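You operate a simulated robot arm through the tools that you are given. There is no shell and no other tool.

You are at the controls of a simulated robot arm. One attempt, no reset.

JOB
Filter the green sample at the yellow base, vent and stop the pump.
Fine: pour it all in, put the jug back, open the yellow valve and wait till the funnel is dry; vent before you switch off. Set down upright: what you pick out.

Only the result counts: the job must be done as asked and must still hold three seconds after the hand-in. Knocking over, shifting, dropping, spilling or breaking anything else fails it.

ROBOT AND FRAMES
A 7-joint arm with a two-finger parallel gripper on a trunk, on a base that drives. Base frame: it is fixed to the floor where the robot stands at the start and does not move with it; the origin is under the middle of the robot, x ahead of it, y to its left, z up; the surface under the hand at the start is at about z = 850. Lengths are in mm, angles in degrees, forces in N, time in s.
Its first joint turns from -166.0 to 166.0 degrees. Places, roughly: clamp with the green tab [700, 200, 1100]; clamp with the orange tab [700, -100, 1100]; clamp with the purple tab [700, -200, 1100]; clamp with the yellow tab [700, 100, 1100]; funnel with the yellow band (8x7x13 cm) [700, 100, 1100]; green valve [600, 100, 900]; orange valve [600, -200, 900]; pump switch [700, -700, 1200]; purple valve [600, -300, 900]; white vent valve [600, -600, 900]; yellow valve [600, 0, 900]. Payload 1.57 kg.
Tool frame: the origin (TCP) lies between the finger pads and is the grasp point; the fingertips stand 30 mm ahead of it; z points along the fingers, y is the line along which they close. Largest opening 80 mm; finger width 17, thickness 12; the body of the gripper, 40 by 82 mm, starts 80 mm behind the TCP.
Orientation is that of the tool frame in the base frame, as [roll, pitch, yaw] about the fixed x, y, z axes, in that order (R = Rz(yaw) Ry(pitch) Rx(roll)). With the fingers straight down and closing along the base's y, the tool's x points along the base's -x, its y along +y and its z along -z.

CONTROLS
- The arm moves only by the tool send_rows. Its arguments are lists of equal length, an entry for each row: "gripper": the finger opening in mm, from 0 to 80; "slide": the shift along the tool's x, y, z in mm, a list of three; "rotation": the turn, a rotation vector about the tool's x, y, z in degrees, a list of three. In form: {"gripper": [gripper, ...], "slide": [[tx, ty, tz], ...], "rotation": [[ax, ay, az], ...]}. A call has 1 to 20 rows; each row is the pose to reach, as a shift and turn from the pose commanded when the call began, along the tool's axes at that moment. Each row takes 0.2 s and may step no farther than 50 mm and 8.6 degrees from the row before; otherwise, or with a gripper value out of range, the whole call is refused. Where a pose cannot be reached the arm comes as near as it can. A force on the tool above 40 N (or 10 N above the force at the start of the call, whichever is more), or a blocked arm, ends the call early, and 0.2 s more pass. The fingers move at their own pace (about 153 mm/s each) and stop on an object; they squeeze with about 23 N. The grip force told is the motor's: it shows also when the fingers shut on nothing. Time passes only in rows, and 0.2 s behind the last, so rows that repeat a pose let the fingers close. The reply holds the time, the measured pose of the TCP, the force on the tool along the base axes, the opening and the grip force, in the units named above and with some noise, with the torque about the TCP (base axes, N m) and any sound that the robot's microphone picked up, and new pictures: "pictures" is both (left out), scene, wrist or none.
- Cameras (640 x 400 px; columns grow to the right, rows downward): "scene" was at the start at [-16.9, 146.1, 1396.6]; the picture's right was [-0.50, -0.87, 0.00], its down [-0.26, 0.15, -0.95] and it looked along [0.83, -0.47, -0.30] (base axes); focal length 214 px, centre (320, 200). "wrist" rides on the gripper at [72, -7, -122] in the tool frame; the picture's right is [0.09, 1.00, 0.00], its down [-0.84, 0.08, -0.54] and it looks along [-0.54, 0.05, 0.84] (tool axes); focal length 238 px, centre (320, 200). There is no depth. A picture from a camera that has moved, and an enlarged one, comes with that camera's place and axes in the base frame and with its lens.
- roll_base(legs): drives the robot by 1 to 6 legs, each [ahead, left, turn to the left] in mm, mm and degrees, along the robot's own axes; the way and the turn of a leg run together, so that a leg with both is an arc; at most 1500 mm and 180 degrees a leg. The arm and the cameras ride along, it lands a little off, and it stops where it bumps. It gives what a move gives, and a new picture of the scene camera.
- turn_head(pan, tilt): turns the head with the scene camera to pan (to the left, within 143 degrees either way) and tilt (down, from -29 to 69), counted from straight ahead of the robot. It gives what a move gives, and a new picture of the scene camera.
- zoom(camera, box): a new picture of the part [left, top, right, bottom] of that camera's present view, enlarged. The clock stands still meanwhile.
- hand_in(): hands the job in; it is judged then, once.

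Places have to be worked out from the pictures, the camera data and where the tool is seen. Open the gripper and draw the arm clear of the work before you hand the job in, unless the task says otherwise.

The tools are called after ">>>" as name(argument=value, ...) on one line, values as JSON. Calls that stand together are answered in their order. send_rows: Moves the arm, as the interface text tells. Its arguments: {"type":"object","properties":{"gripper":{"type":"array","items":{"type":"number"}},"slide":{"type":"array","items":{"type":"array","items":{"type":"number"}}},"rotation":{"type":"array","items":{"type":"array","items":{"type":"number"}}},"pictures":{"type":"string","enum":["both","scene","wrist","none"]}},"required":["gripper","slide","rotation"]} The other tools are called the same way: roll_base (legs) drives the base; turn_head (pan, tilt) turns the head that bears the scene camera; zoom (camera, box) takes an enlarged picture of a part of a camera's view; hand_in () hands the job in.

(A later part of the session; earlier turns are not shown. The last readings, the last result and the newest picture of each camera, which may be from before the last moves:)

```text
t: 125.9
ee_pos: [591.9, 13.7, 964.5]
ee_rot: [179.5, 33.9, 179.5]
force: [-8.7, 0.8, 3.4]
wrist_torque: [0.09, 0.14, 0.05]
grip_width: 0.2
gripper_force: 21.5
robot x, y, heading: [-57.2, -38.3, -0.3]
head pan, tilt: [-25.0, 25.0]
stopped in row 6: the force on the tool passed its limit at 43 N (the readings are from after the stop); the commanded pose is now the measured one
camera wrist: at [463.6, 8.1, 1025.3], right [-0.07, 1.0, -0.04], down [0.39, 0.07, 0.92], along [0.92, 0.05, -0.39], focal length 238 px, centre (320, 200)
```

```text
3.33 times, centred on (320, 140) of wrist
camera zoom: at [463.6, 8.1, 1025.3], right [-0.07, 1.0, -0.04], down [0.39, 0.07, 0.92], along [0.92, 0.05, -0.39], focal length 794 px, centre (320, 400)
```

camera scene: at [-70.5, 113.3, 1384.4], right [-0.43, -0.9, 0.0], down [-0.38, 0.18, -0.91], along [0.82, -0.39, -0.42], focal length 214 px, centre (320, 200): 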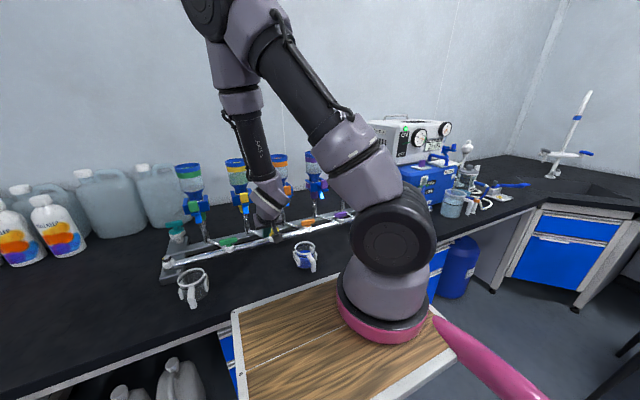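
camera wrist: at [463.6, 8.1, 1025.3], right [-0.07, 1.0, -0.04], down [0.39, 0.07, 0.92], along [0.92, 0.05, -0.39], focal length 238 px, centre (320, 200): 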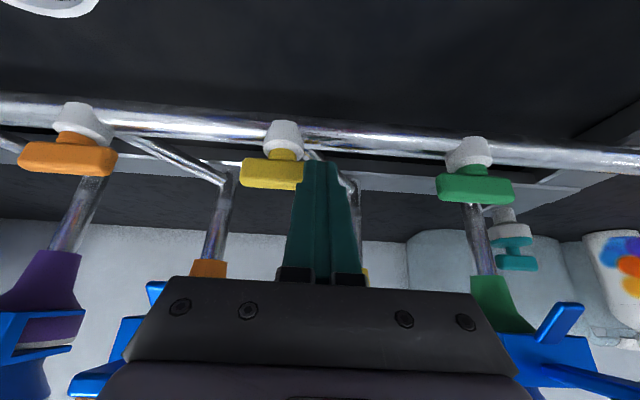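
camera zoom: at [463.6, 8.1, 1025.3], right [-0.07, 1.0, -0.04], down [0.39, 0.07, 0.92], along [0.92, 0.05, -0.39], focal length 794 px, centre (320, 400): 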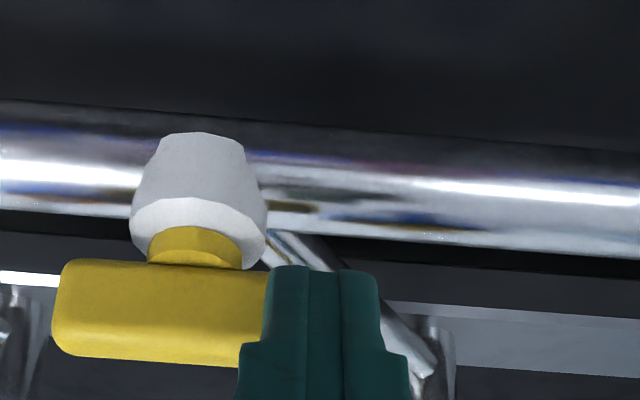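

Still blocked at ~43 N with no visible rotation; maybe the valve is stiff and I pushed too fast. Try a very slow push and watch the force.

>>> send_rows(gripper=[0, 0, 0, 0, 0, 0, 0, 0, 0, 0], slide=[[-0.3, 0, 0.2], [-0.6, 0, 0.4], [-0.9, 0, 0.6], [-1.2, 0, 0.8], [-1.5, 0, 1], [-1.8, 0, 1.2], [-2.1, 0, 1.4], [-2.4, 0, 1.6], [-2.7, 0, 1.8], [-3, 0, 2]], rotation=[[0, 0, 0], [0, 0, 0], [0, 0, 0], [0, 0, 0], [0, 0, 0], [0, 0, 0], [0, 0, 0], [0, 0, 0], [0, 0, 0], [0, 0, 0]], pictures="wrist")

>>> zoom(camera="wrist", box=[240, 80, 400, 200])

>>> zoom(camera="scene", box=[245, 218, 295, 258])

```text
t: 127.6
ee_pos: [591.1, 14.4, 962.2]
ee_rot: [179.5, 33.8, 179.7]
force: [-7.0, 1.7, 2.8]
wrist_torque: [-0.01, 0.08, 0.04]
grip_width: 0.3
gripper_force: 21.6
robot x, y, heading: [-55.9, -40.2, -0.5]
head pan, tilt: [-25.0, 25.0]
stopped in row 8: the force on the tool passed its limit at 41 N (the readings are from after the stop); the commanded pose is now the measured one
camera wrist: at [464.0, 7.9, 1025.0], right [-0.07, 1.0, -0.05], down [0.4, 0.07, 0.92], along [0.92, 0.05, -0.4], focal length 238 px, centre (320, 200)
```

wrist: 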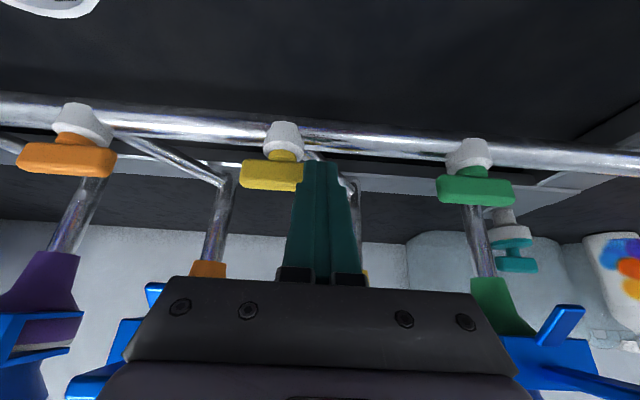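

```text
3.33 times, centred on (320, 140) of wrist
camera zoom: at [464.0, 7.9, 1025.0], right [-0.07, 1.0, -0.05], down [0.4, 0.07, 0.92], along [0.92, 0.05, -0.4], focal length 794 px, centre (320, 400)
```

zoom: 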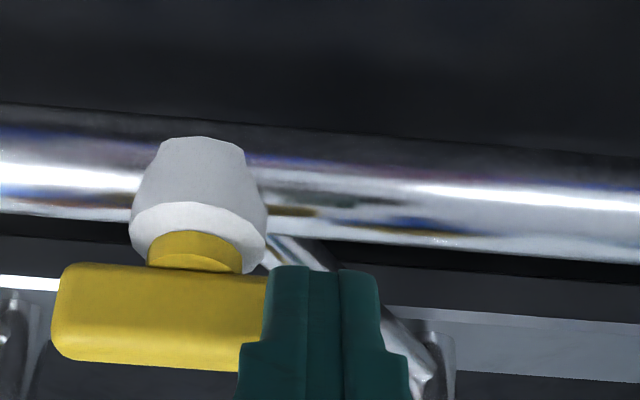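

```text
10.00 times, centred on (270, 238) of scene
camera zoom: at [-71.4, 113.4, 1384.4], right [-0.43, -0.9, 0.0], down [-0.38, 0.18, -0.91], along [0.82, -0.39, -0.42], focal length 2145 px, centre (820, -180)
```

zoom: 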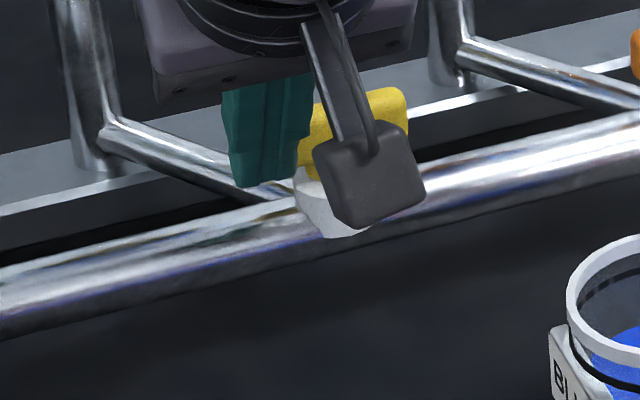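

Static resistance in both directions at a short lever (~12 mm). A couple is better: straddle the bar with open fingers and twist about its axis. First back off and come upright above the valve.

>>> send_rows(gripper=[0, 0, 0, 20, 40, 52, 52], slide=[[7.7, 0, -10], [4.3, 0, -33], [-15.4, -5, -50], [-39, -12, -58], [-56, -20, -56], [-66, -27, -49.7], [-66, -27, -49.7]], rotation=[[0, 0, 0], [0, 5, 0], [0, 12, 0], [0, 19, 0], [0, 27, 0], [0, 34, 0], [0, 34, 0]], pictures="wrist")

>>> zoom(camera="wrist", box=[230, 60, 410, 200])

>>> zoom(camera="scene", box=[230, 180, 310, 260])

```text
t: 129.2
ee_pos: [619.2, -12.8, 1040.6]
ee_rot: [179.7, -0.3, 180.0]
force: [-0.1, 0.1, 0.3]
wrist_torque: [0.01, -0.03, -0.03]
grip_width: 51.9
gripper_force: 0.0
robot x, y, heading: [-57.7, -38.6, -0.3]
head pan, tilt: [-25.0, 25.0]
camera wrist: at [548.7, -20.1, 1164.4], right [-0.09, 1.0, 0.01], down [0.84, 0.07, 0.54], along [0.54, 0.05, -0.84], focal length 238 px, centre (320, 200)
```

wrist: 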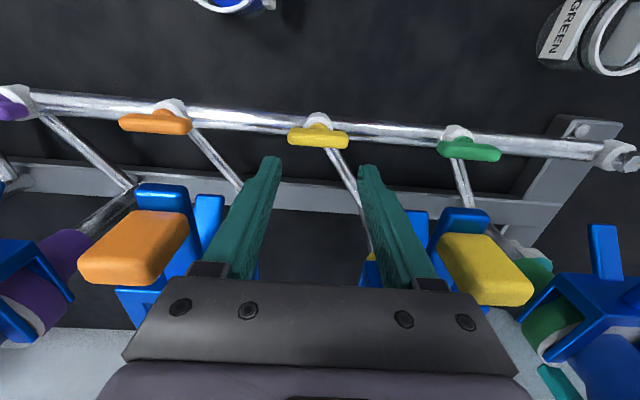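

```text
2.86 times, centred on (320, 130) of wrist
camera zoom: at [548.7, -20.1, 1164.4], right [-0.09, 1.0, 0.01], down [0.84, 0.07, 0.54], along [0.54, 0.05, -0.84], focal length 681 px, centre (320, 400)
```

zoom: 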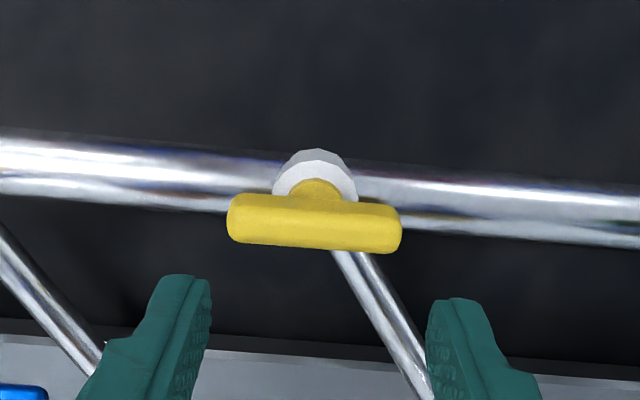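

```text
5.00 times, centred on (270, 220) of scene
camera zoom: at [-71.1, 113.4, 1384.4], right [-0.43, -0.9, 0.0], down [-0.38, 0.18, -0.91], along [0.82, -0.39, -0.42], focal length 1072 px, centre (570, 100)
```

zoom: 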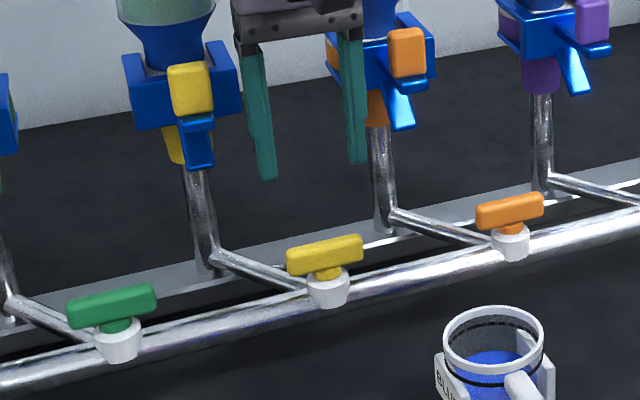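

Clear view: bar still along y. I turn the open fingers to straddle the bar diagonally (yaw 135°) and lower so the tips are at bar height.

>>> send_rows(gripper=[52, 52, 52, 52, 52, 52, 52, 52, 52], slide=[[0, 0, 0], [1, 0, 10], [1, 0, 20], [1.5, 0, 30], [1.5, -0.5, 40], [1.5, -0.7, 50], [1.5, -0.7, 60], [1.5, -0.7, 68], [1.5, -0.7, 73]], rotation=[[0, 0, 7.5], [0, 0, 15], [0, 0, 22.5], [0, 0, 30], [0, 0, 37.5], [0, 0, 45], [0, 0, 45], [0, 0, 45], [0, 0, 45]], pictures="both")

>>> zoom(camera="wrist", box=[220, 60, 420, 220])

>>> zoom(camera="scene", box=[230, 180, 310, 260])

```text
t: 131.2
ee_pos: [616.8, -13.1, 966.2]
ee_rot: [179.9, -0.4, 134.7]
force: [0.7, -0.6, 0.4]
wrist_torque: [-0.02, -0.02, -0.03]
grip_width: 52.0
gripper_force: 0.0
robot x, y, heading: [-55.8, -40.6, -0.2]
head pan, tilt: [-25.0, 25.0]
camera scene: at [-71.1, 113.3, 1384.4], right [-0.43, -0.9, 0.0], down [-0.38, 0.18, -0.91], along [0.82, -0.39, -0.42], focal length 214 px, centre (320, 200)
camera wrist: at [562.8, 32.3, 1090.2], right [0.64, 0.77, 0.0], down [0.65, -0.54, 0.54], along [0.41, -0.34, -0.84], focal length 238 px, centre (320, 200)
```

scene: 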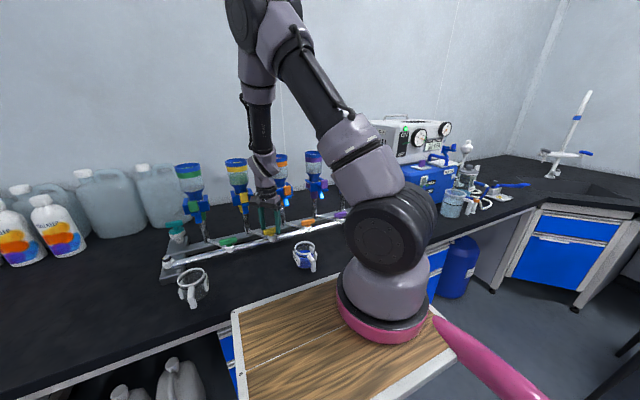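
wrist: 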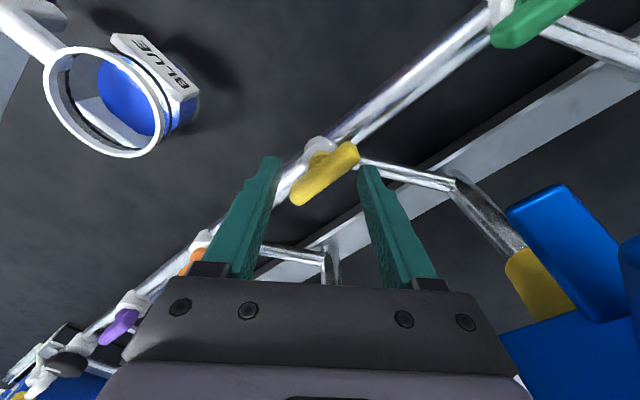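

```text
2.50 times, centred on (320, 140) of wrist
camera zoom: at [562.8, 32.3, 1090.2], right [0.64, 0.77, 0.0], down [0.65, -0.54, 0.54], along [0.41, -0.34, -0.84], focal length 596 px, centre (320, 350)
```

zoom: 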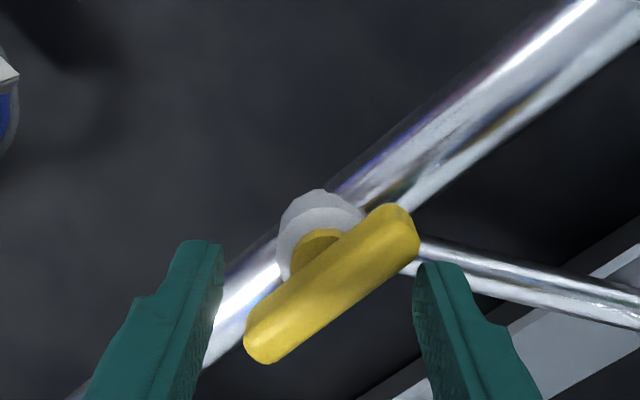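

```text
5.00 times, centred on (270, 220) of scene
camera zoom: at [-71.1, 113.3, 1384.4], right [-0.43, -0.9, 0.0], down [-0.38, 0.18, -0.91], along [0.82, -0.39, -0.42], focal length 1072 px, centre (570, 100)
```

zoom: 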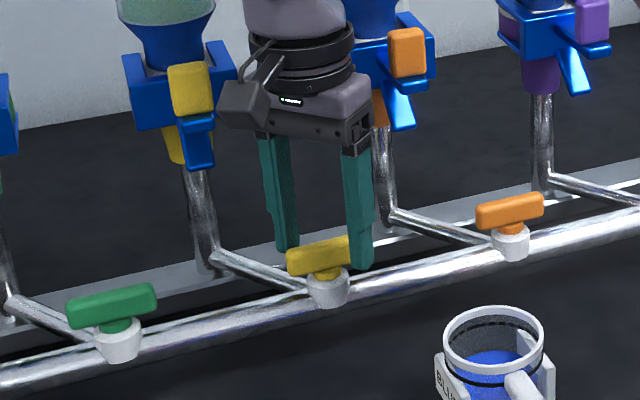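

The fork straddles the bar nicely. Twist slowly counter‑clockwise 15° (contact expected at ~12°) and read the torque.

>>> send_rows(gripper=[52, 52, 52, 52, 52, 52, 52, 52], slide=[[0, 0, 0], [0, 0, 0], [0, 0, 0], [0, 0, 0], [0, 0, 0], [0, 0, 0], [0, 0, 0], [0, 0, 0]], rotation=[[0, 0, -3], [0, 0, -6], [0, 0, -9], [0, 0, -11], [0, 0, -12], [0, 0, -13], [0, 0, -14], [0, 0, -15]], pictures="wrist")

>>> zoom(camera="wrist", box=[220, 60, 420, 220])

```text
t: 133.0
ee_pos: [617.9, -13.2, 966.9]
ee_rot: [179.8, -0.5, 149.7]
force: [2.0, 0.0, 0.0]
wrist_torque: [0.0, -0.07, -0.05]
grip_width: 52.7
gripper_force: 0.2
robot x, y, heading: [-58.1, -39.2, -0.1]
head pan, tilt: [-25.0, 25.0]
camera wrist: at [552.8, 17.0, 1090.4], right [0.42, 0.91, 0.0], down [0.76, -0.36, 0.54], along [0.49, -0.22, -0.84], focal length 238 px, centre (320, 200)
```

wrist: 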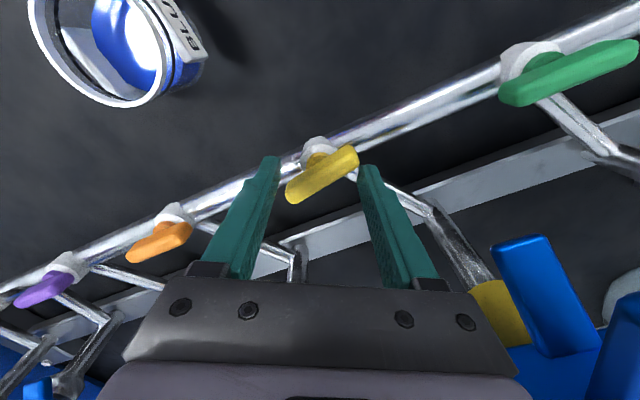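

```text
2.50 times, centred on (320, 140) of wrist
camera zoom: at [552.8, 17.0, 1090.4], right [0.42, 0.91, 0.0], down [0.76, -0.36, 0.54], along [0.49, -0.22, -0.84], focal length 596 px, centre (320, 350)
```

zoom: 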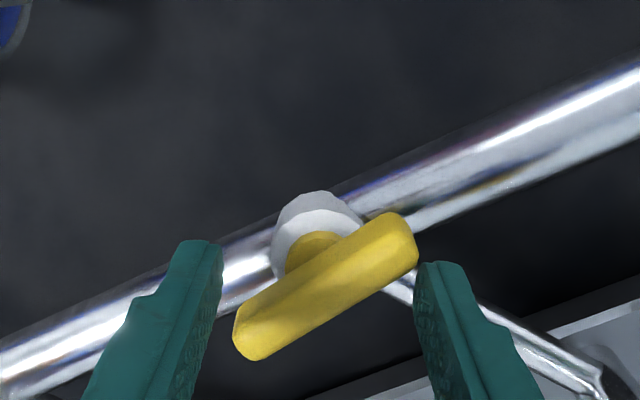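

The bar now appears turned ~8° relative to the manifold with almost no torque — it's turning counter‑clockwise. Continue twisting 30° more.

>>> send_rows(gripper=[52, 52, 52, 52, 52, 52, 52, 52, 52, 52], slide=[[0, 0, 0], [0, 0, 0], [0, 0, 0], [0, 0, 0], [0, 0, 0], [0, 0, 0], [0, 0, 0], [0, 0, 0], [0, 0, 0], [0, 0, 0]], rotation=[[0, 0, -3], [0, 0, -6], [0, 0, -9], [0, 0, -12], [0, 0, -15], [0, 0, -18], [0, 0, -21], [0, 0, -24], [0, 0, -27], [0, 0, -30]], pictures="both")

>>> zoom(camera="wrist", box=[220, 60, 420, 220])

>>> zoom(camera="scene", box=[230, 180, 310, 260])

```text
t: 135.2
ee_pos: [617.9, -13.0, 967.7]
ee_rot: [179.7, -0.2, 179.8]
force: [1.5, 0.7, 0.0]
wrist_torque: [0.05, -0.04, -0.05]
grip_width: 52.6
gripper_force: 0.0
robot x, y, heading: [-55.5, -41.3, -0.3]
head pan, tilt: [-25.0, 25.0]
camera scene: at [-70.9, 113.4, 1384.4], right [-0.43, -0.9, 0.0], down [-0.38, 0.18, -0.91], along [0.82, -0.39, -0.42], focal length 214 px, centre (320, 200)
camera wrist: at [546.4, -20.6, 1090.4], right [-0.09, 1.0, 0.01], down [0.84, 0.07, 0.54], along [0.54, 0.05, -0.84], focal length 238 px, centre (320, 200)
```

scene: 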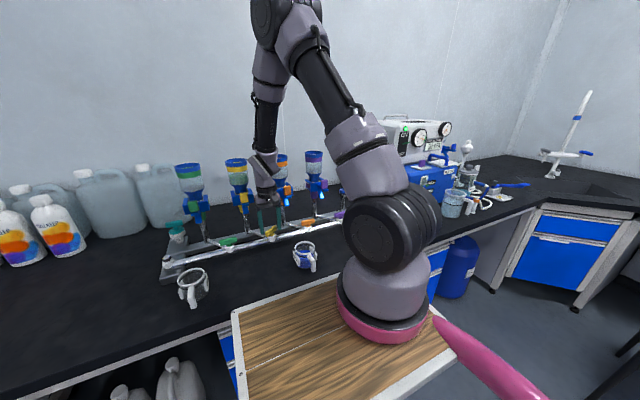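
wrist: 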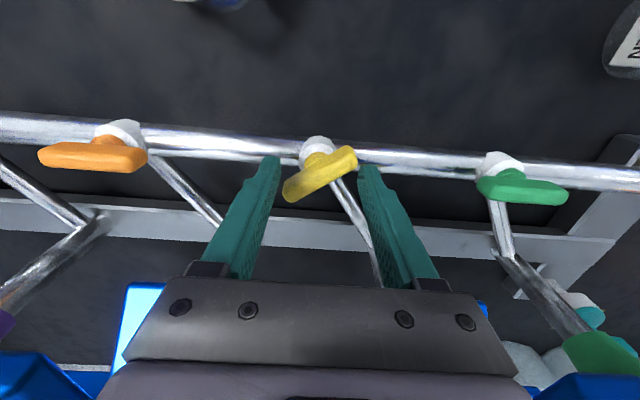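

```text
2.50 times, centred on (320, 140) of wrist
camera zoom: at [546.4, -20.6, 1090.4], right [-0.09, 1.0, 0.01], down [0.84, 0.07, 0.54], along [0.54, 0.05, -0.84], focal length 596 px, centre (320, 350)
```

zoom: 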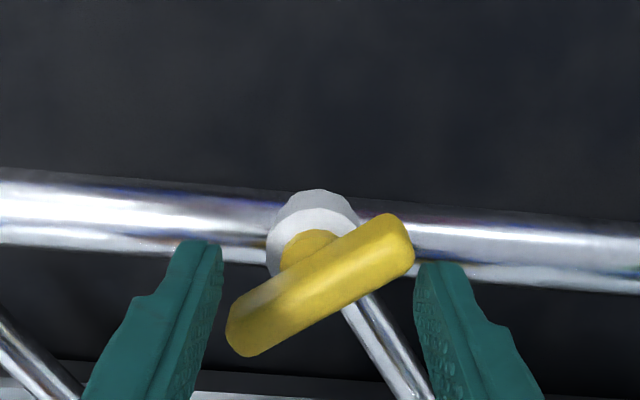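

```text
5.00 times, centred on (270, 220) of scene
camera zoom: at [-70.9, 113.4, 1384.4], right [-0.43, -0.9, 0.0], down [-0.38, 0.18, -0.91], along [0.82, -0.39, -0.42], focal length 1072 px, centre (570, 100)
```

zoom: 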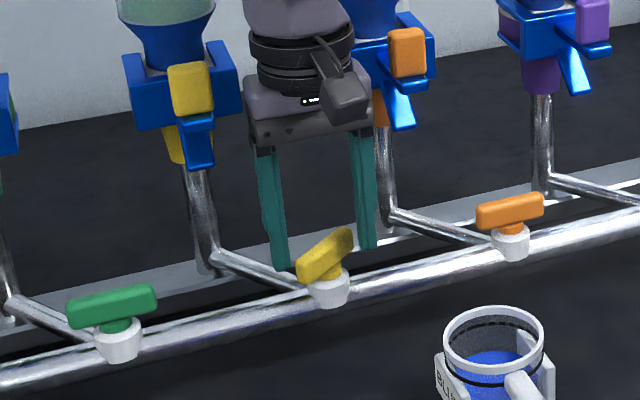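

The valve is turning freely (≈38° so far). Continue another 54° to bring it to ~90°.

>>> send_rows(gripper=[52, 52, 52, 52, 52, 52, 52, 52, 52, 52, 52, 52, 52, 52, 52], slide=[[0, 0, 0], [0, 0, 0], [0, 0, 0], [0, 0, 0], [0, 0, 0], [0, 0, 0], [0, 0, 0], [0, 0, 0], [0, 0, 0], [0, 0, 0], [0, 0, 0], [0, 0, 0], [0, 0, 0], [0, 0, 0], [0, 0, 0]], rotation=[[0, 0, -4], [0, 0, -8], [0, 0, -12], [0, 0, -16], [0, 0, -20], [0, 0, -24], [0, 0, -28], [0, 0, -32], [0, 0, -36], [0, 0, -40], [0, 0, -44], [0, 0, -47], [0, 0, -49], [0, 0, -51], [0, 0, -52]], pictures="both")

>>> zoom(camera="wrist", box=[220, 60, 420, 220])

>>> zoom(camera="scene", box=[200, 150, 320, 260])

```text
t: 138.4
ee_pos: [619.0, -12.9, 967.2]
ee_rot: [179.6, 0.1, -128.1]
force: [0.3, -1.1, -0.9]
wrist_torque: [-0.06, -0.01, -0.03]
grip_width: 52.9
gripper_force: 0.2
robot x, y, heading: [-59.9, -40.7, -0.6]
head pan, tilt: [-25.0, 25.0]
camera scene: at [-71.0, 113.3, 1384.5], right [-0.43, -0.9, 0.0], down [-0.38, 0.18, -0.91], along [0.82, -0.39, -0.42], focal length 214 px, centre (320, 200)
camera wrist: at [579.6, -74.4, 1090.1], right [-0.84, 0.54, 0.01], down [0.46, 0.7, 0.54], along [0.29, 0.46, -0.84], focal length 238 px, centre (320, 200)
```

scene: 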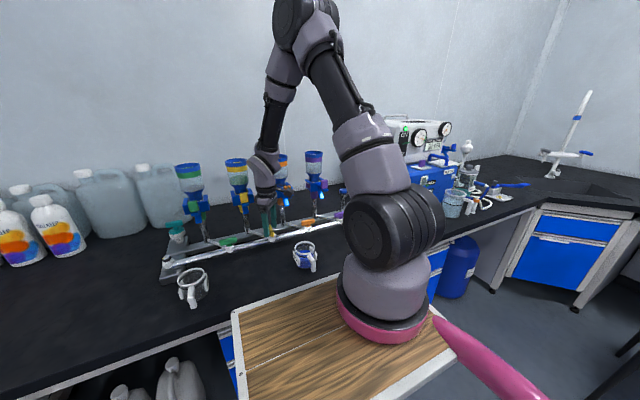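
wrist: 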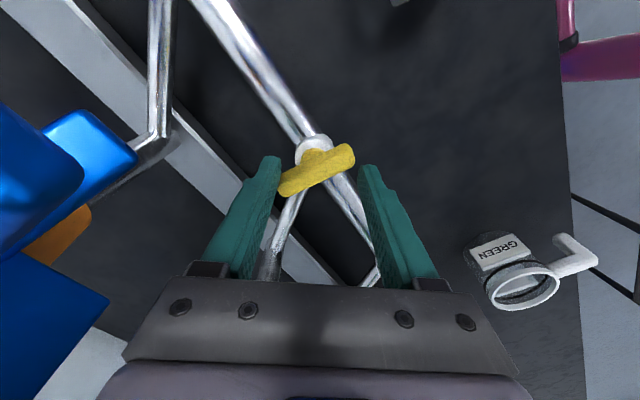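

```text
2.50 times, centred on (320, 140) of wrist
camera zoom: at [579.6, -74.4, 1090.1], right [-0.84, 0.54, 0.01], down [0.46, 0.7, 0.54], along [0.29, 0.46, -0.84], focal length 596 px, centre (320, 350)
```

zoom: 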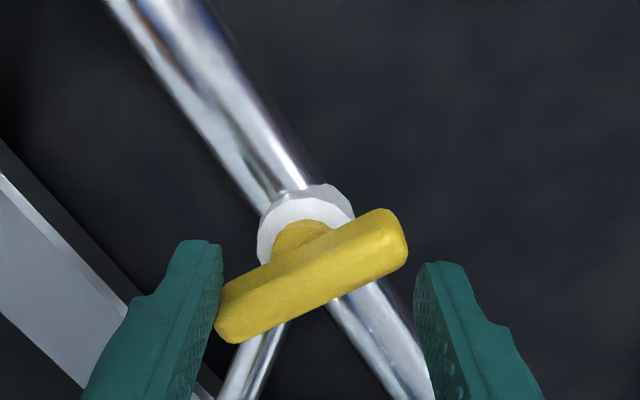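

```text
3.64 times, centred on (260, 205) of scene
camera zoom: at [-71.0, 113.3, 1384.5], right [-0.43, -0.9, 0.0], down [-0.38, 0.18, -0.91], along [0.82, -0.39, -0.42], focal length 780 px, centre (538, 182)
```

zoom: 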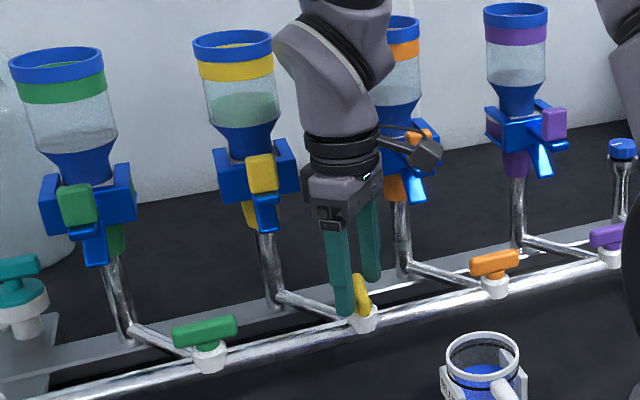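

The bar is at ~80°. Twist ~10° more gently towards its stop.

>>> send_rows(gripper=[52, 52, 52, 52, 52, 52], slide=[[0, 0, 0], [0, 0, 0], [0, 0, 0], [0, 0, 0], [0, 0, 0], [0, 0, 0]], rotation=[[0, 0, -2], [0, 0, -4], [0, 0, -6], [0, 0, -8], [0, 0, -9], [0, 0, -10]], pictures="both")

>>> zoom(camera="wrist", box=[220, 60, 420, 220])

>>> zoom(camera="scene", box=[200, 150, 320, 260])

```text
t: 139.8
ee_pos: [617.1, -15.7, 967.3]
ee_rot: [179.6, 0.1, -118.3]
force: [-5.0, -17.3, 3.5]
wrist_torque: [-0.49, -0.05, -0.52]
grip_width: 55.2
gripper_force: 1.8
robot x, y, heading: [-56.5, -41.0, -0.4]
head pan, tilt: [-25.0, 25.0]
camera scene: at [-71.3, 112.5, 1384.5], right [-0.43, -0.9, 0.0], down [-0.38, 0.18, -0.91], along [0.82, -0.39, -0.42], focal length 214 px, centre (320, 200)
camera wrist: at [589.3, -81.9, 1090.0], right [-0.92, 0.39, 0.01], down [0.33, 0.77, 0.54], along [0.21, 0.5, -0.84], focal length 238 px, centre (320, 200)
```

scene: 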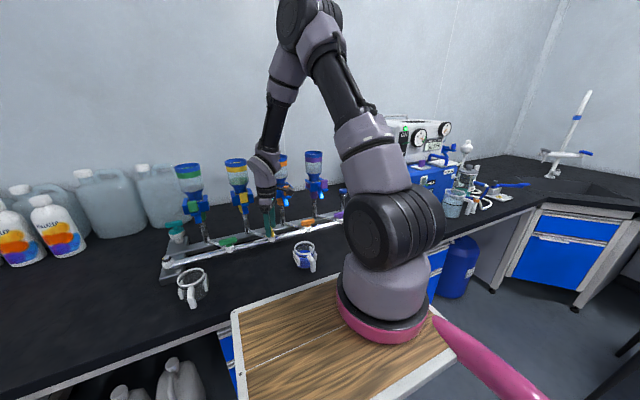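
wrist: 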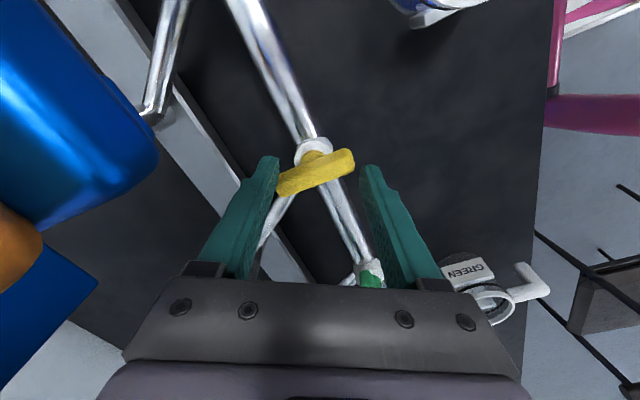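

```text
2.50 times, centred on (320, 140) of wrist
camera zoom: at [589.3, -81.9, 1090.0], right [-0.92, 0.39, 0.01], down [0.33, 0.77, 0.54], along [0.21, 0.5, -0.84], focal length 596 px, centre (320, 350)
```

zoom: 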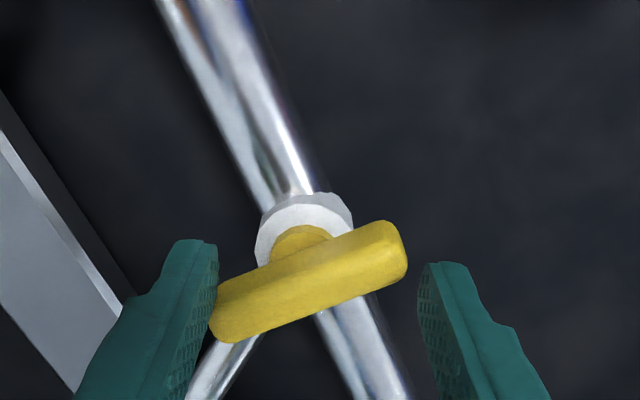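

```text
3.64 times, centred on (260, 205) of scene
camera zoom: at [-71.3, 112.5, 1384.5], right [-0.43, -0.9, 0.0], down [-0.38, 0.18, -0.91], along [0.82, -0.39, -0.42], focal length 780 px, centre (538, 182)
```

zoom: 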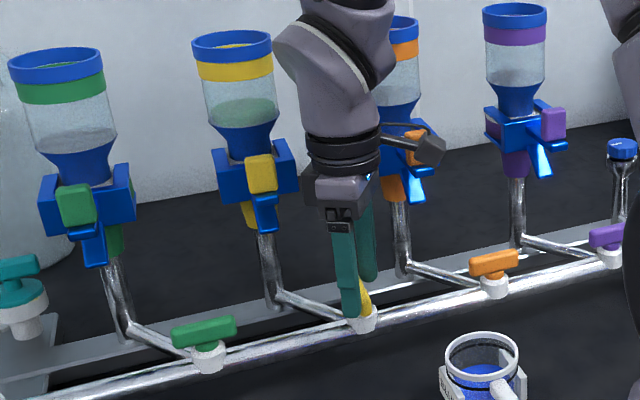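

The valve hit its open stop (torque 0.5 Nm) and the funnel level is falling. I release the twist and lift straight off.

>>> send_rows(gripper=[52, 52, 52, 56, 56, 56, 56, 56, 56, 56], slide=[[0, 0, 0], [0, 0, 0], [0, 0, 0], [0, 0, 0], [0, 0, -15], [0, 0, -35], [0, 0, -60], [0, 0, -90], [0, 0, -130], [0, 0, -170]], rotation=[[0, 0, 4], [0, 0, 8], [0, 0, 12], [0, 0, 15], [0, 0, 15], [0, 0, 15], [0, 0, 15], [0, 0, 15], [0, 0, 15], [0, 0, 15]], pictures="both")

>>> zoom(camera="scene", box=[200, 150, 320, 260])

>>> zoom(camera="scene", box=[360, 100, 520, 230])

```text
t: 142.0
ee_pos: [619.1, -14.1, 1135.6]
ee_rot: [179.6, 0.1, -133.2]
force: [-0.1, 0.4, -0.4]
wrist_torque: [0.03, 0.04, -0.02]
grip_width: 56.0
gripper_force: 0.0
robot x, y, heading: [-58.5, -39.3, -0.4]
head pan, tilt: [-25.0, 25.0]
camera scene: at [-70.6, 113.3, 1384.5], right [-0.43, -0.9, 0.0], down [-0.38, 0.18, -0.91], along [0.82, -0.39, -0.42], focal length 214 px, centre (320, 200)
camera wrist: at [575.7, -71.4, 1258.7], right [-0.79, 0.61, 0.01], down [0.52, 0.66, 0.54], along [0.33, 0.43, -0.84], focal length 238 px, centre (320, 200)
```

scene: 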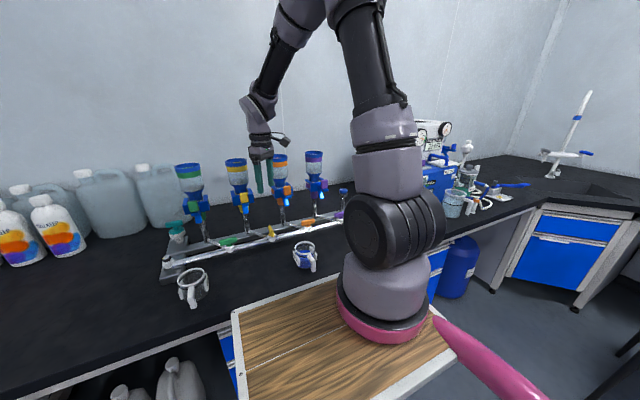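
wrist: 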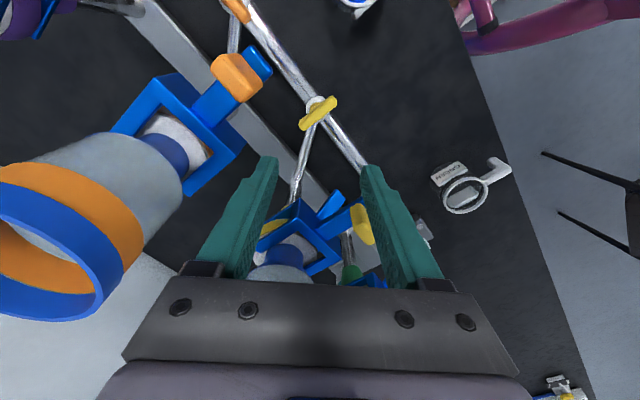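

```text
3.64 times, centred on (260, 205) of scene
camera zoom: at [-70.6, 113.3, 1384.5], right [-0.43, -0.9, 0.0], down [-0.38, 0.18, -0.91], along [0.82, -0.39, -0.42], focal length 780 px, centre (538, 182)
```

zoom: 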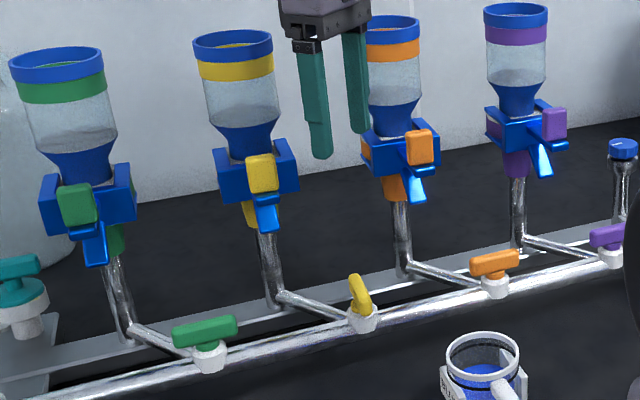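

```text
3.08 times, centred on (440, 165) of scene
camera zoom: at [-70.6, 113.3, 1384.5], right [-0.43, -0.9, 0.0], down [-0.38, 0.18, -0.91], along [0.82, -0.39, -0.42], focal length 660 px, centre (-49, 308)
```

zoom: 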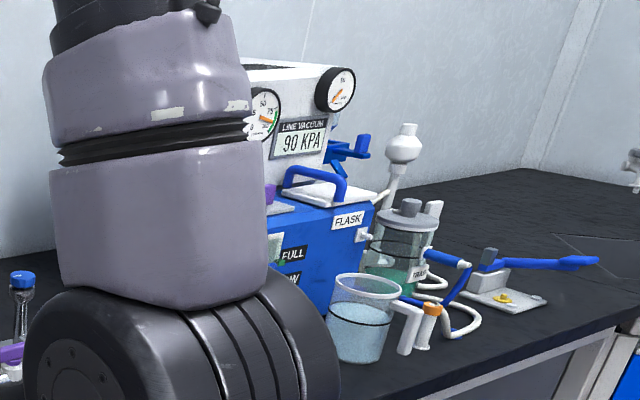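

Yellow funnel looks empty and the trap now holds green. I unwind the yaw and rise to look down into the funnel.

>>> send_rows(gripper=[56, 56, 56, 56, 56, 56, 56, 56], slide=[[0, 0, -25], [0, 0, -50], [0, 0, -80], [0, 0, -120], [0, 0, -160], [0, 0, -200], [0, 0, -230], [0, 0, -250]], rotation=[[0, 0, 6], [0, 0, 12], [0, 0, 18], [0, 0, 24], [0, 0, 30], [0, 0, 36], [0, 0, 42], [0, 0, 47]], pictures="wrist")

>>> zoom(camera="wrist", box=[280, 120, 440, 260])

>>> zoom(camera="wrist", box=[0, 40, 200, 260])

```text
t: 143.8
ee_pos: [619.7, -17.1, 1387.9]
ee_rot: [179.6, -0.2, 179.8]
force: [0.2, -0.6, 0.3]
wrist_torque: [-0.02, 0.02, 0.0]
grip_width: 55.7
gripper_force: 0.1
robot x, y, heading: [-56.3, -40.7, -0.6]
head pan, tilt: [-25.0, 25.0]
camera wrist: at [546.7, -23.0, 1509.5], right [-0.09, 1.0, 0.01], down [0.84, 0.07, 0.54], along [0.54, 0.05, -0.84], focal length 238 px, centre (320, 200)
```

wrist: 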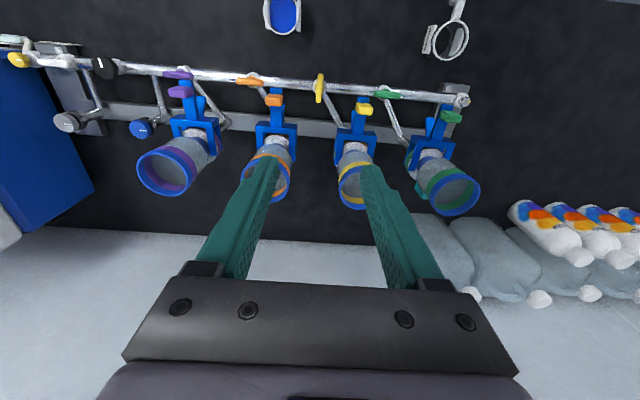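

```text
2.86 times, centred on (360, 190) of wrist
camera zoom: at [546.7, -23.0, 1509.5], right [-0.09, 1.0, 0.01], down [0.84, 0.07, 0.54], along [0.54, 0.05, -0.84], focal length 681 px, centre (206, 229)
```

zoom: 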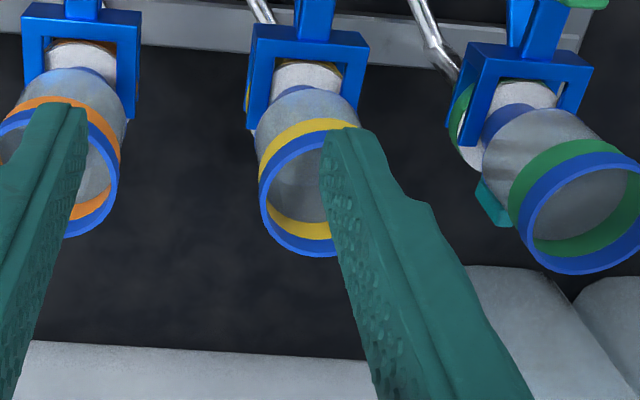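

```text
1.82 times, centred on (100, 150) of wrist
camera zoom: at [546.7, -23.0, 1509.5], right [-0.09, 1.0, 0.01], down [0.84, 0.07, 0.54], along [0.54, 0.05, -0.84], focal length 433 px, centre (720, 291)
```

zoom: 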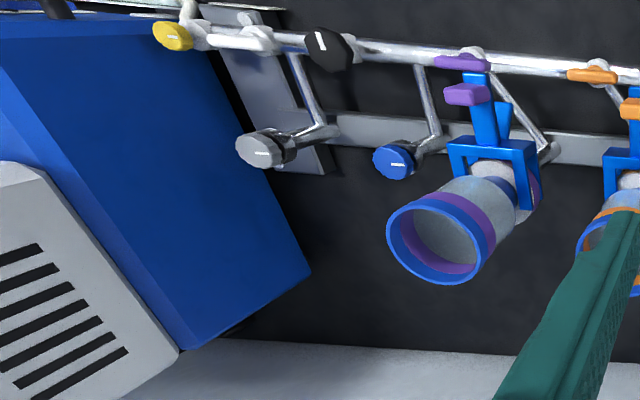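

Funnel is dry (no green left) and the yellow valve is across the manifold. Next the white vent valve near (619, −552); drive right.

>>> roll_base(legs=[[0, -470, 0.5]])

>>> turn_head(pan=-15, tilt=25)

>>> zoom(camera="scene", box=[200, 100, 420, 250])

>>> zoom(camera="wrist", box=[200, 20, 440, 220])

```text
t: 146.6
ee_pos: [615.5, -489.3, 1386.0]
ee_rot: [179.7, -0.2, 179.8]
force: [0.5, 0.1, 0.2]
wrist_torque: [0.01, -0.02, 0.01]
grip_width: 56.2
gripper_force: 0.1
robot x, y, heading: [-59.9, -512.5, -0.2]
head pan, tilt: [-25.0, 25.0]
camera scene: at [-73.6, -360.0, 1384.5], right [-0.43, -0.9, 0.0], down [-0.38, 0.18, -0.91], along [0.82, -0.39, -0.42], focal length 214 px, centre (320, 200)
```

scene: 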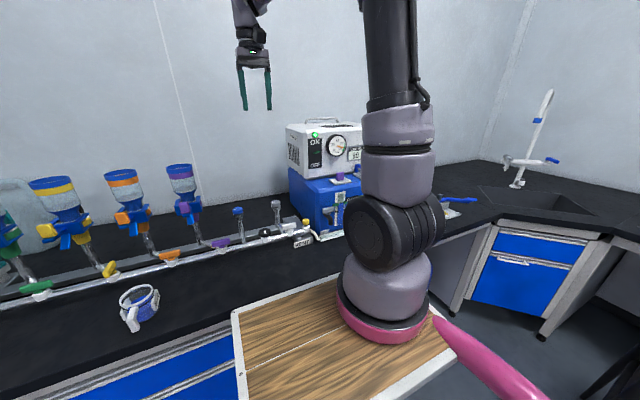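

```text
t: 147.3
ee_pos: [616.2, -489.8, 1385.2]
ee_rot: [179.7, -0.2, 179.8]
force: [0.1, 0.7, 0.4]
wrist_torque: [0.01, -0.03, 0.01]
grip_width: 56.0
gripper_force: 0.0
robot x, y, heading: [-64.2, -512.1, -0.2]
head pan, tilt: [-15.0, 25.0]
camera scene: at [-68.0, -344.9, 1384.5], right [-0.27, -0.96, 0.0], down [-0.41, 0.11, -0.91], along [0.87, -0.24, -0.42], focal length 214 px, centre (320, 200)
```

scene: 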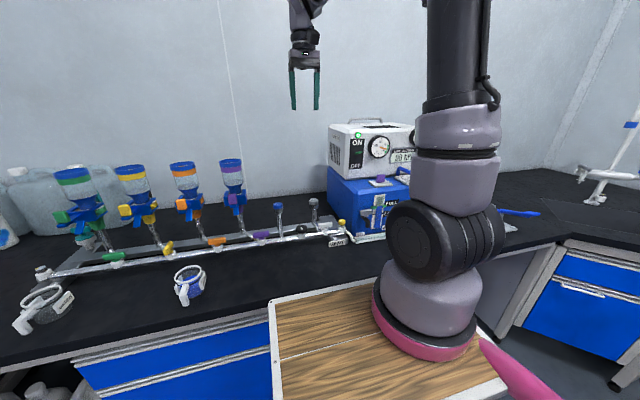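

```text
2.67 times, centred on (310, 175) of scene
camera zoom: at [-68.0, -344.9, 1384.5], right [-0.27, -0.96, 0.0], down [-0.41, 0.11, -0.91], along [0.87, -0.24, -0.42], focal length 572 px, centre (347, 267)
```

zoom: 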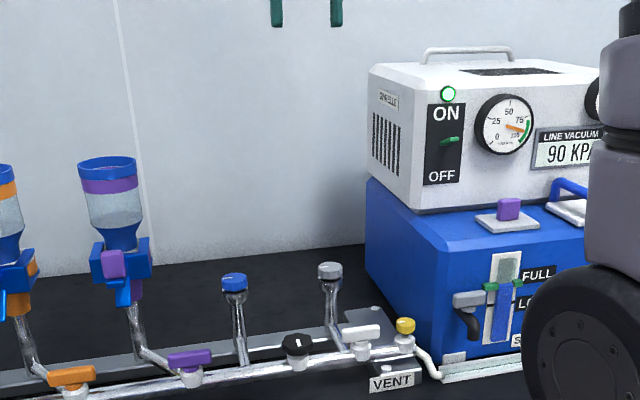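

```text
2.00 times, centred on (320, 120) of wrist
camera zoom: at [544.0, -496.6, 1509.2], right [-0.09, 1.0, 0.01], down [0.84, 0.07, 0.54], along [0.54, 0.05, -0.84], focal length 477 px, centre (320, 360)
```

zoom: 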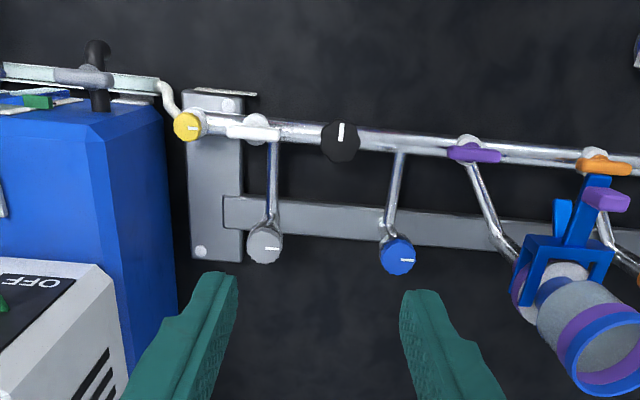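

The VENT valve is a white T-bar on the manifold at ≈(618, −558), same type as yellow. I move above it with fingers open.

>>> send_rows(gripper=[52, 52, 52, 52, 52, 52, 52, 52, 52], slide=[[0, -17, 40], [0, -34, 80], [-1, -51, 120], [-1, -68, 160], [-2, -68, 200], [-2, -68, 240], [-2, -68, 280], [-2, -68, 320], [-2, -68, 346]], rotation=[[0, 0, 0], [0, 0, 0], [0, 0, 0], [0, 0, 0], [0, 0, 0], [0, 0, 0], [0, 0, 0], [0, 0, 0], [0, 0, 0]], pictures="both")

>>> zoom(camera="wrist", box=[230, 60, 410, 200])

>>> zoom(camera="scene", box=[270, 180, 390, 260])

```text
t: 149.3
ee_pos: [616.1, -556.0, 1038.0]
ee_rot: [179.8, -0.1, 179.8]
force: [0.2, -0.5, 0.1]
wrist_torque: [-0.06, -0.02, 0.01]
grip_width: 51.9
gripper_force: 0.1
robot x, y, heading: [-58.1, -513.8, -0.4]
head pan, tilt: [-15.0, 25.0]
camera scene: at [-68.3, -344.9, 1384.5], right [-0.26, -0.96, 0.0], down [-0.41, 0.11, -0.91], along [0.87, -0.24, -0.42], focal length 214 px, centre (320, 200)
camera wrist: at [544.7, -563.2, 1160.6], right [-0.09, 1.0, 0.01], down [0.84, 0.07, 0.54], along [0.54, 0.05, -0.84], focal length 238 px, centre (320, 200)
```

scene: 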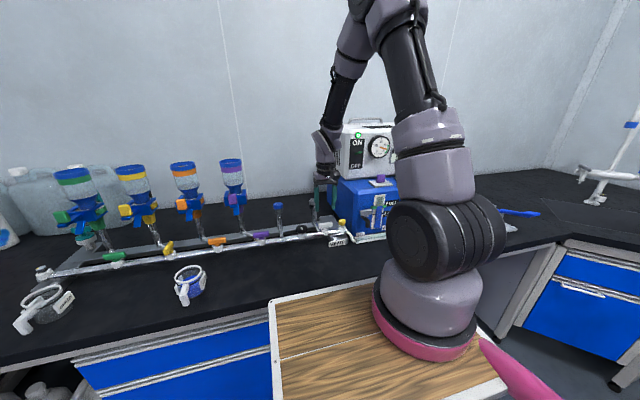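
wrist: 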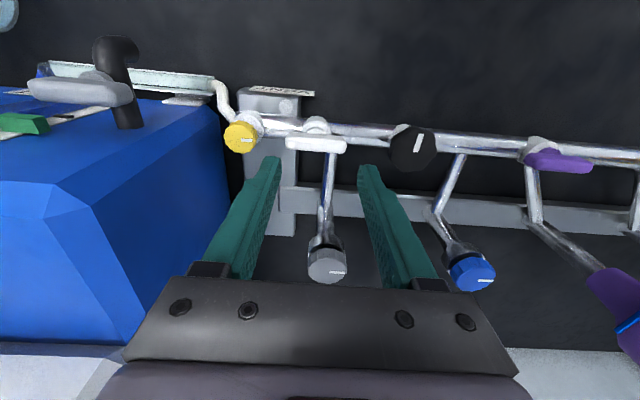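

```text
2.86 times, centred on (320, 130) of wrist
camera zoom: at [544.7, -563.2, 1160.6], right [-0.09, 1.0, 0.01], down [0.84, 0.07, 0.54], along [0.54, 0.05, -0.84], focal length 681 px, centre (320, 400)
```

zoom: 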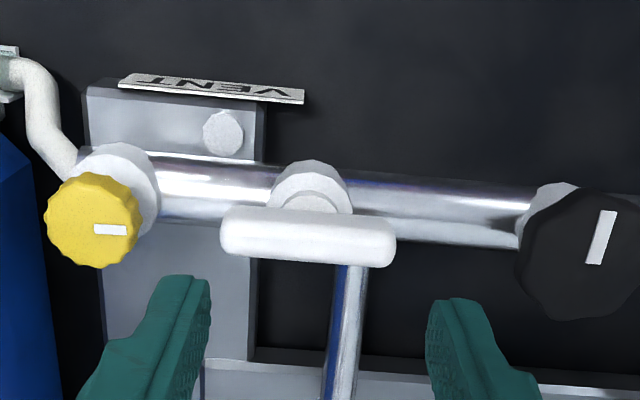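

```text
5.00 times, centred on (330, 220) of scene
camera zoom: at [-68.3, -344.9, 1384.5], right [-0.26, -0.96, 0.0], down [-0.41, 0.11, -0.91], along [0.87, -0.24, -0.42], focal length 1072 px, centre (270, 100)
```

zoom: 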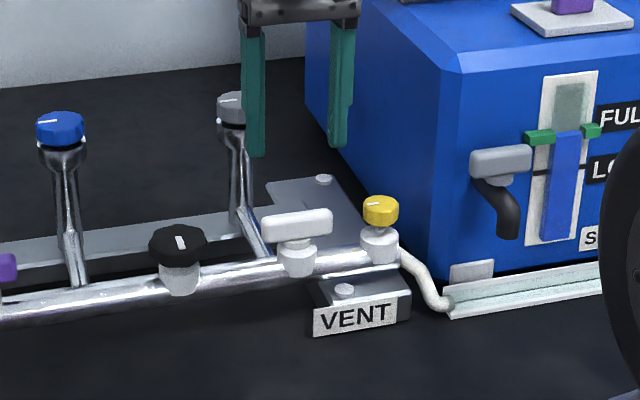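

Same geometry as the yellow valve; axis ≈(617, −559). Turn the fork to yaw 135° and lower over the white bar.

>>> send_rows(gripper=[52, 52, 52, 52, 52, 52, 52, 52, 52], slide=[[0, 0, 0], [-1, -1, 8], [-1.2, -2, 18], [-1.2, -2.5, 28], [-1.2, -2.7, 38], [-1.2, -2.7, 48], [-1.2, -2.7, 58], [-1.2, -2.7, 66], [-1.2, -2.7, 71]], rotation=[[0, 0, 7.5], [0, 0, 15], [0, 0, 22.5], [0, 0, 30], [0, 0, 37.5], [0, 0, 45], [0, 0, 45], [0, 0, 45], [0, 0, 45]], pictures="both")

>>> zoom(camera="wrist", box=[220, 60, 420, 220])

>>> zoom(camera="scene", box=[280, 170, 380, 260])

```text
t: 151.3
ee_pos: [617.0, -558.6, 969.0]
ee_rot: [179.9, -0.4, 134.7]
force: [-0.2, 0.5, -0.2]
wrist_torque: [-0.07, 0.02, 0.01]
grip_width: 51.9
gripper_force: 0.1
robot x, y, heading: [-60.7, -515.2, -0.4]
head pan, tilt: [-15.0, 25.0]
camera scene: at [-68.0, -344.9, 1384.5], right [-0.26, -0.96, 0.0], down [-0.41, 0.11, -0.91], along [0.87, -0.24, -0.42], focal length 214 px, centre (320, 200)
camera wrist: at [561.7, -512.1, 1091.2], right [0.64, 0.77, 0.0], down [0.65, -0.54, 0.54], along [0.41, -0.34, -0.84], focal length 238 px, centre (320, 200)
```

scene: 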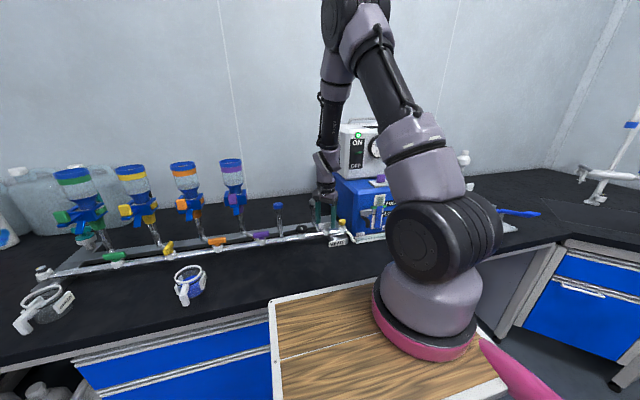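
wrist: 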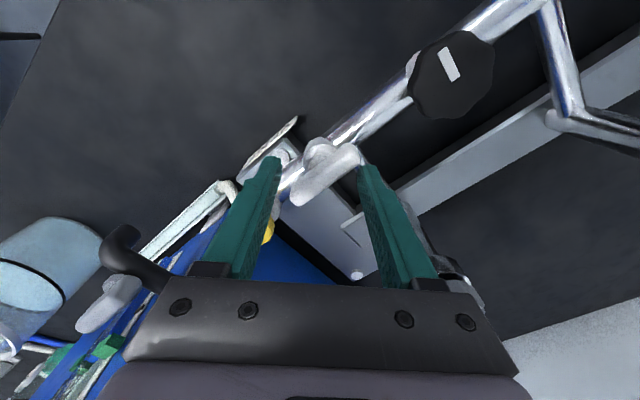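

```text
2.50 times, centred on (320, 140) of wrist
camera zoom: at [561.7, -512.1, 1091.2], right [0.64, 0.77, 0.0], down [0.65, -0.54, 0.54], along [0.41, -0.34, -0.84], focal length 596 px, centre (320, 350)
```

zoom: 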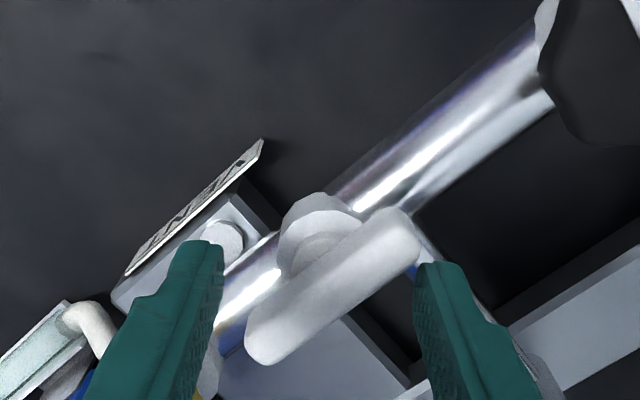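

```text
4.44 times, centred on (330, 215) of scene
camera zoom: at [-68.0, -344.9, 1384.5], right [-0.26, -0.96, 0.0], down [-0.41, 0.11, -0.91], along [0.87, -0.24, -0.42], focal length 953 px, centre (276, 133)
```

zoom: 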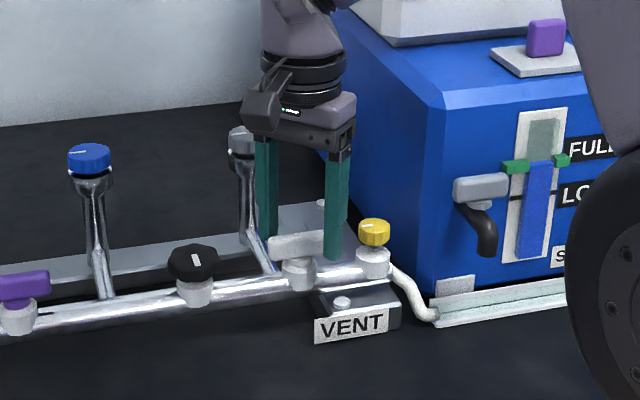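

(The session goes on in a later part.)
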